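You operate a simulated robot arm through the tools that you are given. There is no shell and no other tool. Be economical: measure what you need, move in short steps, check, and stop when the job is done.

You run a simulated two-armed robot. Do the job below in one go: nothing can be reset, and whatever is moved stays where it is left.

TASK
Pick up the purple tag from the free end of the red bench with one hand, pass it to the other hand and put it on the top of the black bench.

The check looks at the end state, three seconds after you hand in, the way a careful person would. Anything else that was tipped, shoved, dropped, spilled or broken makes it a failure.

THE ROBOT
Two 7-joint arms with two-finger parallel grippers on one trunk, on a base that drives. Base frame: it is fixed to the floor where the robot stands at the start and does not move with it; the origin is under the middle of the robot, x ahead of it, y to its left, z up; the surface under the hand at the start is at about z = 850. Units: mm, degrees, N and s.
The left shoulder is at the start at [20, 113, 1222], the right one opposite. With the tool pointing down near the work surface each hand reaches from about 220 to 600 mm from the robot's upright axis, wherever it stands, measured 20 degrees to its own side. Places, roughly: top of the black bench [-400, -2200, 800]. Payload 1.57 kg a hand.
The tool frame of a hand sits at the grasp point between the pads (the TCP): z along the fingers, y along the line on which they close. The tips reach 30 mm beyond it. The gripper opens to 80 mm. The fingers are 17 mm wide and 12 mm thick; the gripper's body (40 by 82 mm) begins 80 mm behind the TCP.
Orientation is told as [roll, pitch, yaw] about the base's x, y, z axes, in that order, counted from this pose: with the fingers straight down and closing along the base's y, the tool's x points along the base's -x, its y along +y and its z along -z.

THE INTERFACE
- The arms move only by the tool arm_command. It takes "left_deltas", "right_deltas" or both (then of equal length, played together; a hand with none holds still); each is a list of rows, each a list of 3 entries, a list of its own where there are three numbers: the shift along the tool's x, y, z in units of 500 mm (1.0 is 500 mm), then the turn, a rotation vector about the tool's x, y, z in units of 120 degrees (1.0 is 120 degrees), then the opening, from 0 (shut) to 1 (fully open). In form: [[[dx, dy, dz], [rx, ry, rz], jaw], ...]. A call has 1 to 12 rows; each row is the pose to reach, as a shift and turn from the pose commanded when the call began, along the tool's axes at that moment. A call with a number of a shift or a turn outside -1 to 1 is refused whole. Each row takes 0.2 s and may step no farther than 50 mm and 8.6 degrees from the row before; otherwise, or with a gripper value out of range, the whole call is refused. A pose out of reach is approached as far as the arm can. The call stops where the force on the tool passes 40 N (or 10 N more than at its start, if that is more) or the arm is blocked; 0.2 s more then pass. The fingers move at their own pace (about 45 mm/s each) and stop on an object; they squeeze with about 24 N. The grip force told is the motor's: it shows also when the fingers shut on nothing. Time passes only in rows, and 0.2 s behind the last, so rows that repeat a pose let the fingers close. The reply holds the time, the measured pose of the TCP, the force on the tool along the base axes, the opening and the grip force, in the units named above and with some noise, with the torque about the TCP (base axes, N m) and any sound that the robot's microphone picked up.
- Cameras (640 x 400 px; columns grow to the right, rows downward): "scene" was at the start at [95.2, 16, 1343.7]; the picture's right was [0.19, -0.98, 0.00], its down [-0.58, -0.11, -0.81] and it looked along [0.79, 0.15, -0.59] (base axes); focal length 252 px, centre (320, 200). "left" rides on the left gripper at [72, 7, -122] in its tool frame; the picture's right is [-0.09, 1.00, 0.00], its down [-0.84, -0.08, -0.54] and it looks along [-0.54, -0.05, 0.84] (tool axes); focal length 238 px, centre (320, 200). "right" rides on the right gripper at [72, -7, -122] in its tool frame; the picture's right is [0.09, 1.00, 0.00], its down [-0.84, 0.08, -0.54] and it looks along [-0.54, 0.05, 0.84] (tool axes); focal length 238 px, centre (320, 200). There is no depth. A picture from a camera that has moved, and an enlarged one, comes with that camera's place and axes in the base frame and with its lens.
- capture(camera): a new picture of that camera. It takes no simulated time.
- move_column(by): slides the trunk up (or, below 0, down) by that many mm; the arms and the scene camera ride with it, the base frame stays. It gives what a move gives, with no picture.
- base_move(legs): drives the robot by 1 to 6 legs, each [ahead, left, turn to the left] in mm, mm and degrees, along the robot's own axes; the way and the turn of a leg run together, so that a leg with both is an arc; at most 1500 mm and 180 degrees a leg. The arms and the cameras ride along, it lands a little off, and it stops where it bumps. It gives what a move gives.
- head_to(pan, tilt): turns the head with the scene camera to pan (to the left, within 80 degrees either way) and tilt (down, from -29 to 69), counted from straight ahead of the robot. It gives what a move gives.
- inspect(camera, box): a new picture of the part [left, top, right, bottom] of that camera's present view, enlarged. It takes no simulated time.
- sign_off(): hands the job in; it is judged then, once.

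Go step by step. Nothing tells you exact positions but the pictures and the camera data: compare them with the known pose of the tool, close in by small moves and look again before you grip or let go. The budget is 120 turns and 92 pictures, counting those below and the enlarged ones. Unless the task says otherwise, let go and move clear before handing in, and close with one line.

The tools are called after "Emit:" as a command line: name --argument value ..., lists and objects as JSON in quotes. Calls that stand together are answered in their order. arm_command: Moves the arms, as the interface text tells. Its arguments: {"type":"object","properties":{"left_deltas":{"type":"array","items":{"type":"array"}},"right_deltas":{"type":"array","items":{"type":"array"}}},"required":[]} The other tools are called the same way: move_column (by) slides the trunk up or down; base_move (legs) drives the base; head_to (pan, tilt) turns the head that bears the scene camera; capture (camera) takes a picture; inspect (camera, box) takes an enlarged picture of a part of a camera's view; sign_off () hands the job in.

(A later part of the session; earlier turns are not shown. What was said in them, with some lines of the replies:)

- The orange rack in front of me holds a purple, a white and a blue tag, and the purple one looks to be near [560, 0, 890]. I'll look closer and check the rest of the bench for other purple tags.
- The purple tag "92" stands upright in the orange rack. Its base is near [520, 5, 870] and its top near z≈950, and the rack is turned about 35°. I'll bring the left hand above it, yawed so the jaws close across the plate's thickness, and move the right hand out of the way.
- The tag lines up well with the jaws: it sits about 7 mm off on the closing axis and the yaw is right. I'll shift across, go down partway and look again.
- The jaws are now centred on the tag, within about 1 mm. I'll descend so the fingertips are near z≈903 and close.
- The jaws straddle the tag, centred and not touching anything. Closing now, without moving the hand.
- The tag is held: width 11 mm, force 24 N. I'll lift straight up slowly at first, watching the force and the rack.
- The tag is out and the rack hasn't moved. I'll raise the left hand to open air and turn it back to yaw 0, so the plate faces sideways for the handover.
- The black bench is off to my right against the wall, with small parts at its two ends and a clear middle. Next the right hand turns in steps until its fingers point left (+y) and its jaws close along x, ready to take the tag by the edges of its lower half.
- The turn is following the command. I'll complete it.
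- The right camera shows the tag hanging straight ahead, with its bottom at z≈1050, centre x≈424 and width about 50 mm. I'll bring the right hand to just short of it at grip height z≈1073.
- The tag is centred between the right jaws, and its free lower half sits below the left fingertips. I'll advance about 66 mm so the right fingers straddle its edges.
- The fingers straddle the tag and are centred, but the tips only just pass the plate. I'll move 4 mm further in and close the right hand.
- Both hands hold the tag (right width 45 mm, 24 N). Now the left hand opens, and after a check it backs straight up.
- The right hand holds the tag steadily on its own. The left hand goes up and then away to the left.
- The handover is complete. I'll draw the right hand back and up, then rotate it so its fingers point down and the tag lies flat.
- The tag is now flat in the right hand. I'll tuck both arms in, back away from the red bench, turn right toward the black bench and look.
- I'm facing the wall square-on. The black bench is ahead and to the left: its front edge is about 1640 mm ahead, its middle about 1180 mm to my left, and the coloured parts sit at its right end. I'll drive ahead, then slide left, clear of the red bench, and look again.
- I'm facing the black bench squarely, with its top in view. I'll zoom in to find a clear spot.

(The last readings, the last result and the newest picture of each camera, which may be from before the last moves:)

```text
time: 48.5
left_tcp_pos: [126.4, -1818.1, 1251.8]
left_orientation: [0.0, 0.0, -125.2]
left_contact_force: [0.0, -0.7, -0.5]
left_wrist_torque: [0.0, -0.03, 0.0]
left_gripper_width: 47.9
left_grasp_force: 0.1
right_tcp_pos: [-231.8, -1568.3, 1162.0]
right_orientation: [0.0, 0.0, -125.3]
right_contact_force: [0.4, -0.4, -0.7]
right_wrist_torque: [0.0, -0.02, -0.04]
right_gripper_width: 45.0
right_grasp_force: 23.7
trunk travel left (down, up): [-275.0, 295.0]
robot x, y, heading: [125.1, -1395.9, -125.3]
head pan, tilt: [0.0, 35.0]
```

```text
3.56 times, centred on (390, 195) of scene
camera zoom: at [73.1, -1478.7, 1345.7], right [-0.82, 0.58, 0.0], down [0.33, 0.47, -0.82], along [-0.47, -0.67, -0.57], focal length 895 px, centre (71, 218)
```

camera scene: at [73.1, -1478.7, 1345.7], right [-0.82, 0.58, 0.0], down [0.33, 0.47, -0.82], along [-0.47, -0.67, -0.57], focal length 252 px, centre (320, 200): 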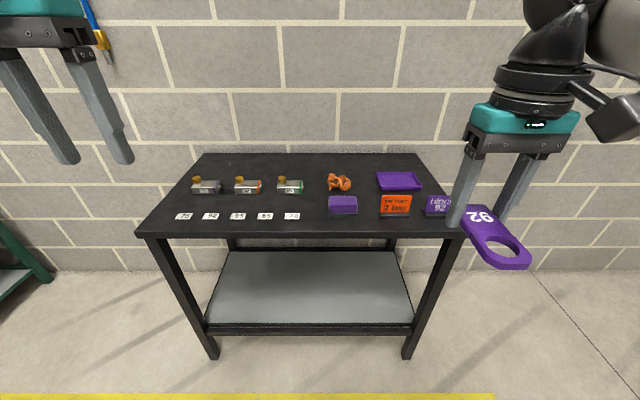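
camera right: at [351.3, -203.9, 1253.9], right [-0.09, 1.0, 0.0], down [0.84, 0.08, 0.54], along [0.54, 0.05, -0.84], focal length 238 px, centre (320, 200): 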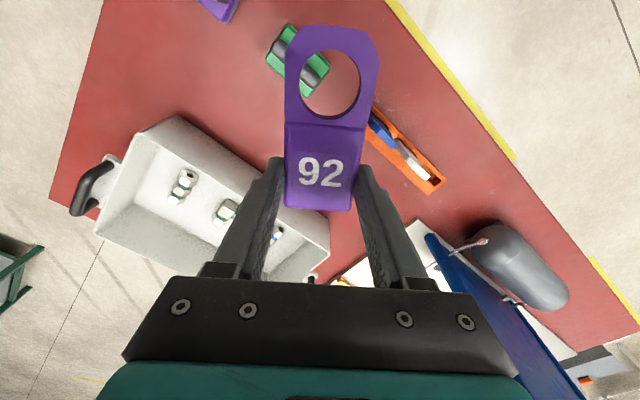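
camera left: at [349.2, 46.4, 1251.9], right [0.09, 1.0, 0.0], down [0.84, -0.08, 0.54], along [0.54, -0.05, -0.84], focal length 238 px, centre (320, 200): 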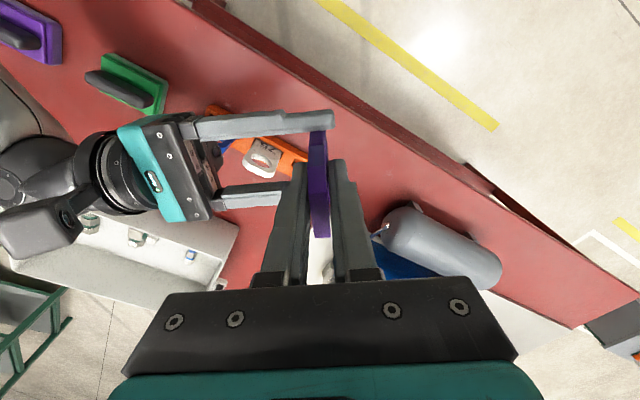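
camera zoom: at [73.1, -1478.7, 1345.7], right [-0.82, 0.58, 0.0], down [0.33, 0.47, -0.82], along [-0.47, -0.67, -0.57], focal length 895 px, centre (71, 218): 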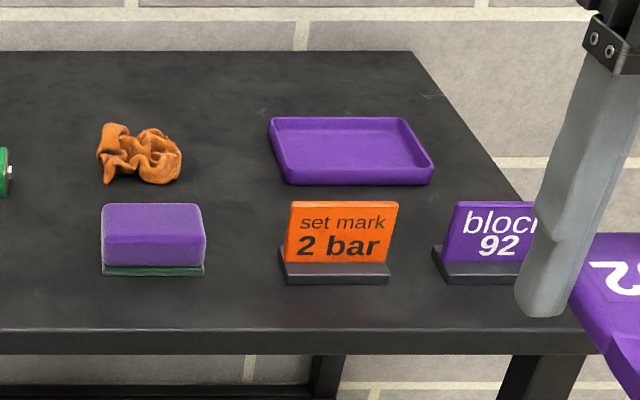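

There is a clear column between the "72" label or green lock on one side and the purple sponge or orange cloth on the other. I'll lay the tag there and touch nothing else. I'll edge forward and left so the right arm can reach it, then check my clearance to the bench.

Emit:
base_move --legs '[[0, 130, 0], [180, 0, 0]]'

Emit:
head_to --pan 0 --tilt 65

Emit:
capture --camera "scene"

```text
time: 50.9
left_tcp_pos: [126.9, -2037.7, 1251.7]
left_orientation: [-0.1, 0.1, -125.6]
left_contact_force: [-0.2, -0.7, -0.4]
left_wrist_torque: [0.01, -0.02, 0.02]
left_gripper_width: 47.9
left_grasp_force: 0.1
right_tcp_pos: [-230.7, -1783.2, 1160.8]
right_orientation: [0.0, 0.0, -125.6]
right_contact_force: [-0.7, 0.4, -0.4]
right_wrist_torque: [0.0, 0.01, 0.0]
right_gripper_width: 44.9
right_grasp_force: 23.6
trunk travel left (down, up): [-275.0, 295.0]
robot x, y, heading: [135.1, -1615.5, -125.7]
head pan, tilt: [0.0, 35.0]
```

```text
time: 51.9
left_tcp_pos: [126.9, -2037.4, 1251.6]
left_orientation: [0.0, 0.0, -125.5]
left_contact_force: [-0.5, 0.1, -0.1]
left_wrist_torque: [0.0, -0.02, 0.0]
left_gripper_width: 48.0
left_grasp_force: 0.0
right_tcp_pos: [-230.2, -1784.1, 1160.0]
right_orientation: [0.0, -0.1, -125.6]
right_contact_force: [-0.4, -0.9, -0.2]
right_wrist_torque: [-0.01, -0.01, -0.01]
right_gripper_width: 44.7
right_grasp_force: 23.9
trunk travel left (down, up): [-275.0, 295.0]
robot x, y, heading: [134.2, -1615.5, -125.8]
head pan, tilt: [0.0, 65.0]
```

```text
57 pictures are left
camera scene: at [91.0, -1673.9, 1305.9], right [-0.81, 0.58, 0.0], down [0.53, 0.74, -0.42], along [-0.25, -0.34, -0.91], focal length 252 px, centre (320, 200)
```

scene: 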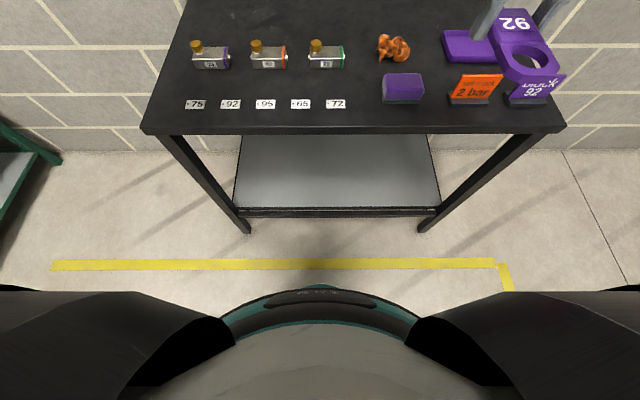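

The floor is visible well inside the bench edge, which is 493 mm from my axis, so there is room to advance 120 mm more. Then I'll carry the tag over the gap, at about 550 ahead and 120 to the right, staying high.

Emit:
base_move --legs '[[120, 0, 0]]'

Emit:
arm_command --right_deltas '[[[-0.08, 0.03, 0], [0, 0, 0], 0], [[-0.16, 0.06, 0], [0, 0, 0], 0], [[-0.24, 0.09, 0.04], [0, 0, 0], 0], [[-0.32, 0.12, 0.08], [0, 0, 0], 0], [[-0.4, 0.156, 0.12], [0, 0, 0], 0], [[-0.41, 0.156, 0.16], [0, 0, 0], 0]]'

Emit:
capture --camera "right"

Emit:
capture --camera "scene"

```text
time: 53.1
left_tcp_pos: [56.9, -2136.4, 1251.6]
left_orientation: [0.0, 0.0, -125.6]
left_contact_force: [-0.7, -0.2, -1.0]
left_wrist_torque: [0.03, -0.03, -0.03]
left_gripper_width: 47.9
left_grasp_force: 0.2
right_tcp_pos: [-300.0, -1882.5, 1160.7]
right_orientation: [0.1, 0.1, -125.4]
right_contact_force: [0.4, -0.4, -0.5]
right_wrist_torque: [0.01, -0.01, 0.02]
right_gripper_width: 44.9
right_grasp_force: 23.9
trunk travel left (down, up): [-275.0, 295.0]
robot x, y, heading: [66.4, -1710.9, -125.6]
head pan, tilt: [0.0, 65.0]
```

```text
time: 54.5
left_tcp_pos: [57.8, -2135.8, 1251.4]
left_orientation: [0.1, 0.0, -125.4]
left_contact_force: [0.6, -0.8, -0.2]
left_wrist_torque: [0.0, -0.02, -0.02]
left_gripper_width: 48.4
left_grasp_force: 0.1
right_tcp_pos: [-355.4, -2093.2, 1085.6]
right_orientation: [0.1, -0.1, -125.5]
right_contact_force: [-0.4, -0.5, 0.6]
right_wrist_torque: [0.01, 0.0, -0.01]
right_gripper_width: 44.8
right_grasp_force: 24.5
trunk travel left (down, up): [-275.0, 295.0]
robot x, y, heading: [63.0, -1711.8, -125.6]
head pan, tilt: [0.0, 65.0]
```

```text
56 pictures are left
camera right: at [-318.7, -2031.7, 1206.2], right [0.86, -0.5, 0.0], down [-0.42, -0.73, 0.54], along [-0.27, -0.47, -0.84], focal length 238 px, centre (320, 200)
```

right: 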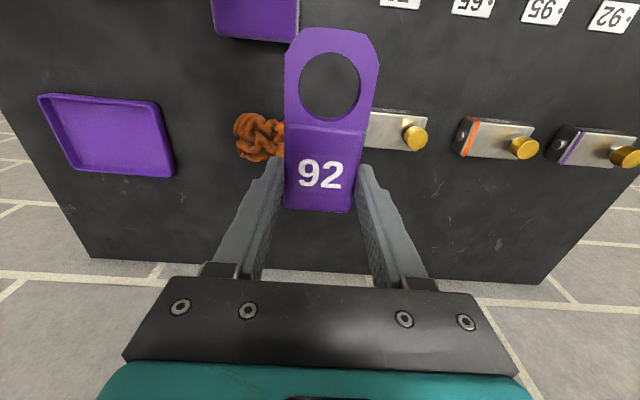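

```text
55 pictures are left
camera scene: at [21.1, -1770.8, 1305.8], right [-0.81, 0.58, 0.0], down [0.53, 0.74, -0.42], along [-0.24, -0.34, -0.91], focal length 252 px, centre (320, 200)
```

scene: 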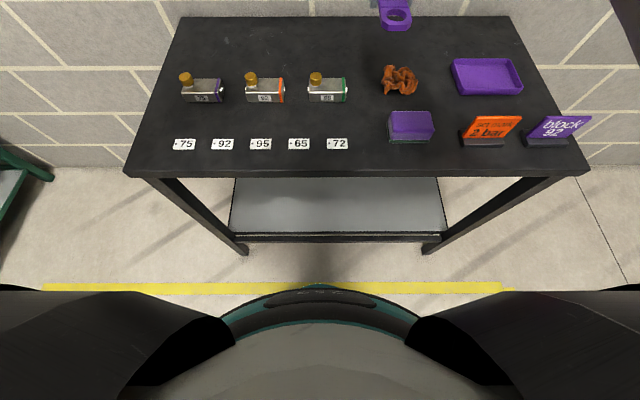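

The tag is slightly too far forward. The gap centre is 45 mm back toward me and 16 mm to the left. I'll shift there and descend to about 60 mm above the top, then look.

Emit:
arm_command --right_deltas '[[[0.045, 0.016, 0], [0, 0, 0], 0], [[0.09, 0.032, 0.05], [0, 0, 0], 0], [[0.09, 0.032, 0.14], [0, 0, 0], 0], [[0.09, 0.032, 0.23], [0, 0, 0], 0], [[0.09, 0.032, 0.32], [0, 0, 0], 0], [[0.09, 0.032, 0.39], [0, 0, 0], 0], [[0.09, 0.032, 0.43], [0, 0, 0], 0]]'

Emit:
capture --camera "right"

Emit:
head_to --pan -10 --tilt 55

Emit:
capture --camera "scene"

```text
time: 56.1
left_tcp_pos: [57.2, -2136.4, 1250.2]
left_orientation: [0.0, 0.1, -125.4]
left_contact_force: [-0.8, -0.4, 0.0]
left_wrist_torque: [0.08, -0.01, -0.01]
left_gripper_width: 48.1
left_grasp_force: 0.1
right_tcp_pos: [-315.5, -2067.5, 880.2]
right_orientation: [0.0, 0.0, -125.6]
right_contact_force: [6.8, 9.1, 19.4]
right_wrist_torque: [0.44, 0.3, -0.32]
right_gripper_width: 45.0
right_grasp_force: 23.4
trunk travel left (down, up): [-275.0, 295.0]
robot x, y, heading: [63.3, -1712.0, -125.5]
head pan, tilt: [0.0, 65.0]
stopped in row 7 (right hand): the force on the tool passed its limit at 52 N (the readings are from after the stop); the commanded pose is now the measured one
```

```text
54 pictures are left
camera right: at [-279.6, -2006.7, 1002.0], right [0.86, -0.5, 0.0], down [-0.42, -0.73, 0.54], along [-0.27, -0.47, -0.84], focal length 238 px, centre (320, 200)
```

right: 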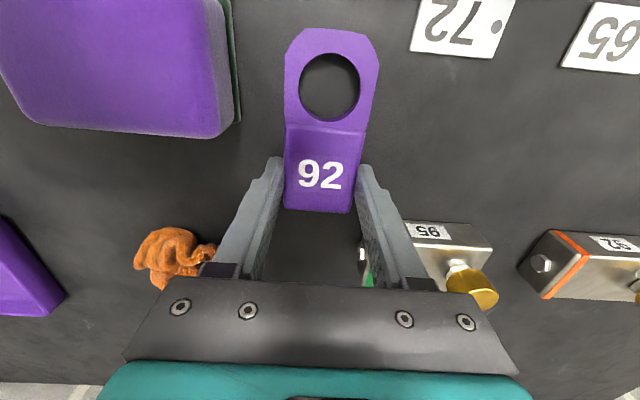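

```text
time: 56.8
left_tcp_pos: [59.3, -2133.5, 1252.0]
left_orientation: [0.0, -0.2, -125.4]
left_contact_force: [-0.2, 0.2, 0.0]
left_wrist_torque: [0.01, -0.02, 0.03]
left_gripper_width: 48.0
left_grasp_force: 0.1
right_tcp_pos: [-316.2, -2067.0, 880.1]
right_orientation: [0.1, -0.4, -125.6]
right_contact_force: [3.0, 4.2, 19.1]
right_wrist_torque: [0.5, 0.25, -0.19]
right_gripper_width: 44.5
right_grasp_force: 24.5
trunk travel left (down, up): [-275.0, 295.0]
robot x, y, heading: [64.7, -1714.8, -125.4]
head pan, tilt: [-10.0, 55.0]
```

```text
53 pictures are left
camera scene: at [6.9, -1771.0, 1317.6], right [-0.7, 0.71, 0.0], down [0.58, 0.57, -0.57], along [-0.41, -0.4, -0.82], focal length 252 px, centre (320, 200)
```

scene: 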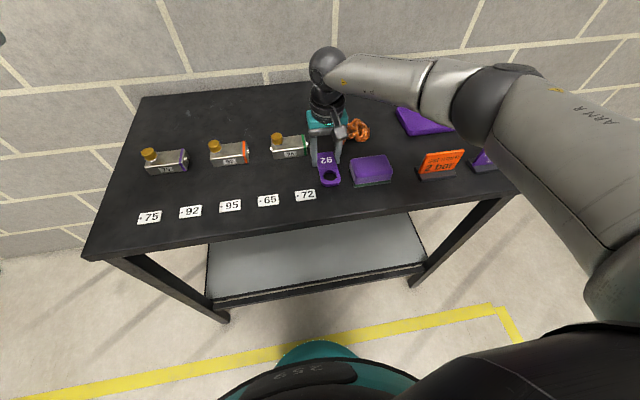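

The fingertips have touched the bench top: comparing two views puts the surface at z≈850, not 800. The tag is about 7 mm above a clear patch between the sponge and the labels. I'll ease off 2 mm to remove the load, then open a little.

Emit:
arm_command --right_deltas '[[[0, 0, -0.004], [0, 0, 0], 0], [[0, 0, -0.004], [0, 0, 0], 0]]'

Emit:
inspect --camera "scene" --box '[260, 110, 420, 210]'

```text
time: 57.4
left_tcp_pos: [59.3, -2134.4, 1252.7]
left_orientation: [0.0, 0.0, -125.6]
left_contact_force: [-0.1, -1.0, 0.4]
left_wrist_torque: [0.01, -0.02, 0.01]
left_gripper_width: 47.8
left_grasp_force: 0.0
right_tcp_pos: [-315.5, -2069.6, 880.6]
right_orientation: [0.0, -0.2, -125.4]
right_contact_force: [3.3, 0.1, 10.7]
right_wrist_torque: [0.29, 0.09, -0.15]
right_gripper_width: 45.0
right_grasp_force: 23.8
trunk travel left (down, up): [-275.0, 295.0]
robot x, y, heading: [61.7, -1713.5, -125.7]
head pan, tilt: [-10.0, 55.0]
```

```text
4.00 times, centred on (340, 160) of scene
camera zoom: at [6.3, -1771.8, 1317.5], right [-0.7, 0.71, 0.0], down [0.58, 0.57, -0.57], along [-0.41, -0.4, -0.82], focal length 1007 px, centre (240, 360)
```

zoom: 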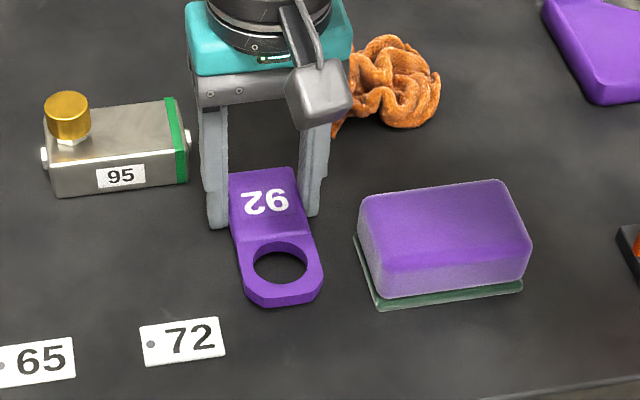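

The tag is clear all round. I'll ease up 2 mm more, then open just enough to release it and lower it gently.

Emit:
arm_command --right_deltas '[[[0, 0, -0.004], [0, 0, 0], 0], [[0, 0, -0.004], [0, 0, 0], 0], [[0, 0, -0.004], [0, 0, 0], 0.64], [[0, 0, -0.004], [0, 0, 0], 0.68], [[0, 0, -0.004], [0, 0, 0], 0.68]]'

Emit:
capture --camera "right"

Emit:
inspect --camera "scene" --box '[260, 110, 420, 210]'

```text
time: 58.6
left_tcp_pos: [56.5, -2134.8, 1251.0]
left_orientation: [0.0, 0.1, -125.4]
left_contact_force: [0.9, -0.1, 1.0]
left_wrist_torque: [0.01, 0.04, 0.04]
left_gripper_width: 47.7
left_grasp_force: 0.1
right_tcp_pos: [-316.0, -2068.8, 881.7]
right_orientation: [0.1, -0.1, -125.6]
right_contact_force: [0.9, -0.9, 0.5]
right_wrist_torque: [0.0, -0.04, 0.0]
right_gripper_width: 54.4
right_grasp_force: 0.1
trunk travel left (down, up): [-275.0, 295.0]
robot x, y, heading: [65.4, -1713.5, -125.6]
head pan, tilt: [-10.0, 55.0]
```

```text
51 pictures are left
camera right: at [-280.3, -2006.7, 1003.6], right [0.86, -0.5, 0.0], down [-0.42, -0.73, 0.54], along [-0.27, -0.47, -0.84], focal length 238 px, centre (320, 200)
```

right: 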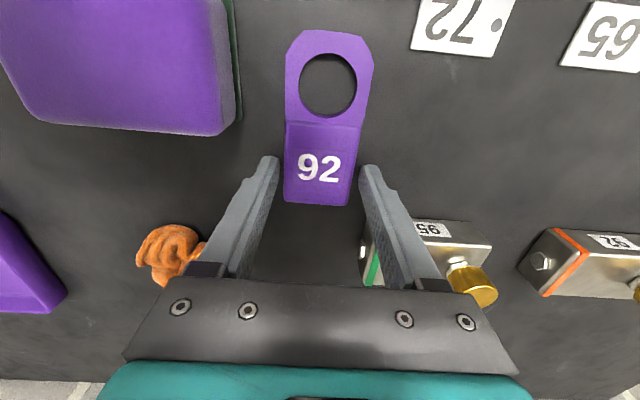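

```text
4.00 times, centred on (340, 160) of scene
camera zoom: at [5.4, -1772.3, 1317.4], right [-0.7, 0.71, 0.0], down [0.58, 0.57, -0.57], along [-0.41, -0.4, -0.82], focal length 1007 px, centre (240, 360)
```

zoom: 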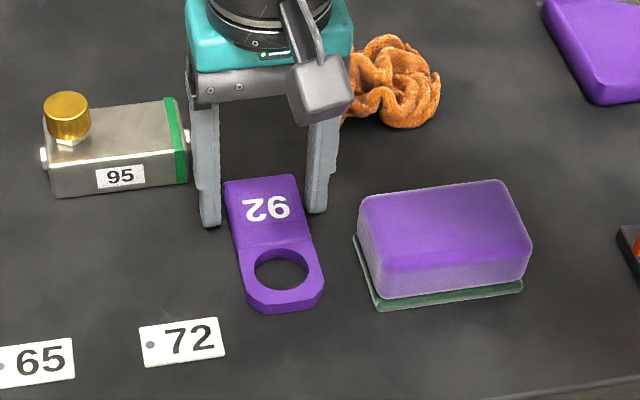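

The tag lies flat on the bench and both fingers are clear of it. I'll lift the right hand straight up and take a final look.

Emit:
arm_command --right_deltas '[[[0, 0, -0.04], [0, 0, 0], 0.68], [[0, 0, -0.1], [0, 0, 0], 0.68], [[0, 0, -0.19], [0, 0, 0], 0.68], [[0, 0, -0.28], [0, 0, 0], 0.68], [[0, 0, -0.37], [0, 0, 0], 0.68], [[0, 0, -0.45], [0, 0, 0], 0.68]]'

Emit:
base_move --legs '[[-250, 0, 0]]'

Emit:
head_to --pan 0 --tilt 45

Emit:
capture --camera "scene"

```text
time: 60.0
left_tcp_pos: [58.4, -2134.5, 1251.6]
left_orientation: [0.0, 0.0, -125.5]
left_contact_force: [0.1, -0.6, 1.2]
left_wrist_torque: [-0.02, 0.0, 0.01]
left_gripper_width: 48.2
left_grasp_force: 0.0
right_tcp_pos: [-319.4, -2067.9, 1108.6]
right_orientation: [0.0, -0.1, -125.5]
right_contact_force: [0.4, 0.4, 0.3]
right_wrist_torque: [0.02, 0.02, 0.01]
right_gripper_width: 54.0
right_grasp_force: 0.1
trunk travel left (down, up): [-275.0, 295.0]
robot x, y, heading: [64.3, -1709.9, -125.7]
head pan, tilt: [-10.0, 55.0]
```

```text
time: 61.9
left_tcp_pos: [204.9, -1928.5, 1251.5]
left_orientation: [0.0, 0.0, -125.6]
left_contact_force: [0.4, 0.5, -0.4]
left_wrist_torque: [-0.06, -0.01, 0.0]
left_gripper_width: 48.0
left_grasp_force: 0.1
right_tcp_pos: [-171.4, -1859.5, 1106.6]
right_orientation: [0.0, -0.1, -125.7]
right_contact_force: [1.1, 1.2, 1.1]
right_wrist_torque: [-0.02, 0.01, -0.01]
right_gripper_width: 54.5
right_grasp_force: 0.1
trunk travel left (down, up): [-275.0, 295.0]
robot x, y, heading: [210.8, -1507.0, -125.8]
head pan, tilt: [-10.0, 55.0]
```

```text
time: 62.6
left_tcp_pos: [203.4, -1930.1, 1250.9]
left_orientation: [0.1, 0.1, -125.6]
left_contact_force: [0.6, 0.7, 0.5]
left_wrist_torque: [0.02, 0.0, 0.03]
left_gripper_width: 47.9
left_grasp_force: 0.1
right_tcp_pos: [-171.9, -1860.7, 1107.7]
right_orientation: [0.0, -0.1, -125.7]
right_contact_force: [0.1, 0.2, 0.4]
right_wrist_torque: [-0.01, -0.01, 0.0]
right_gripper_width: 54.3
right_grasp_force: 0.1
trunk travel left (down, up): [-275.0, 295.0]
robot x, y, heading: [211.8, -1505.9, -125.3]
head pan, tilt: [0.0, 45.0]
```

```text
49 pictures are left
camera scene: at [156.5, -1582.1, 1330.8], right [-0.81, 0.58, 0.0], down [0.41, 0.57, -0.71], along [-0.41, -0.57, -0.71], focal length 252 px, centre (320, 200)
```

scene: 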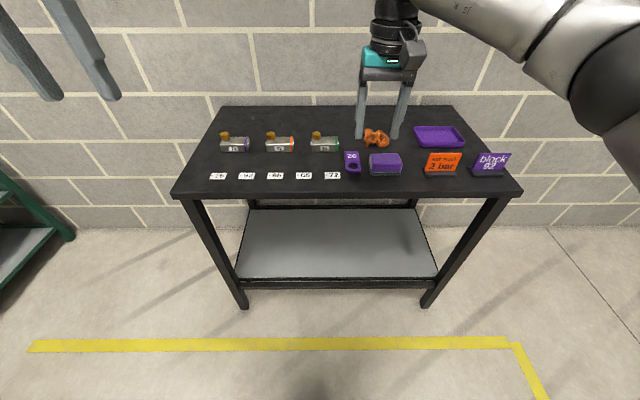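

The purple tag lies flat on the black bench, everything else is where it was, and both hands are empty and clear. Handing in.

Emit:
sign_off

```text
The job is handed in.
```

The purple tag ("92") went from the red bench to the left hand, then to the right hand, and now lies flat on top of the black bench; I saw nothing else disturbed.
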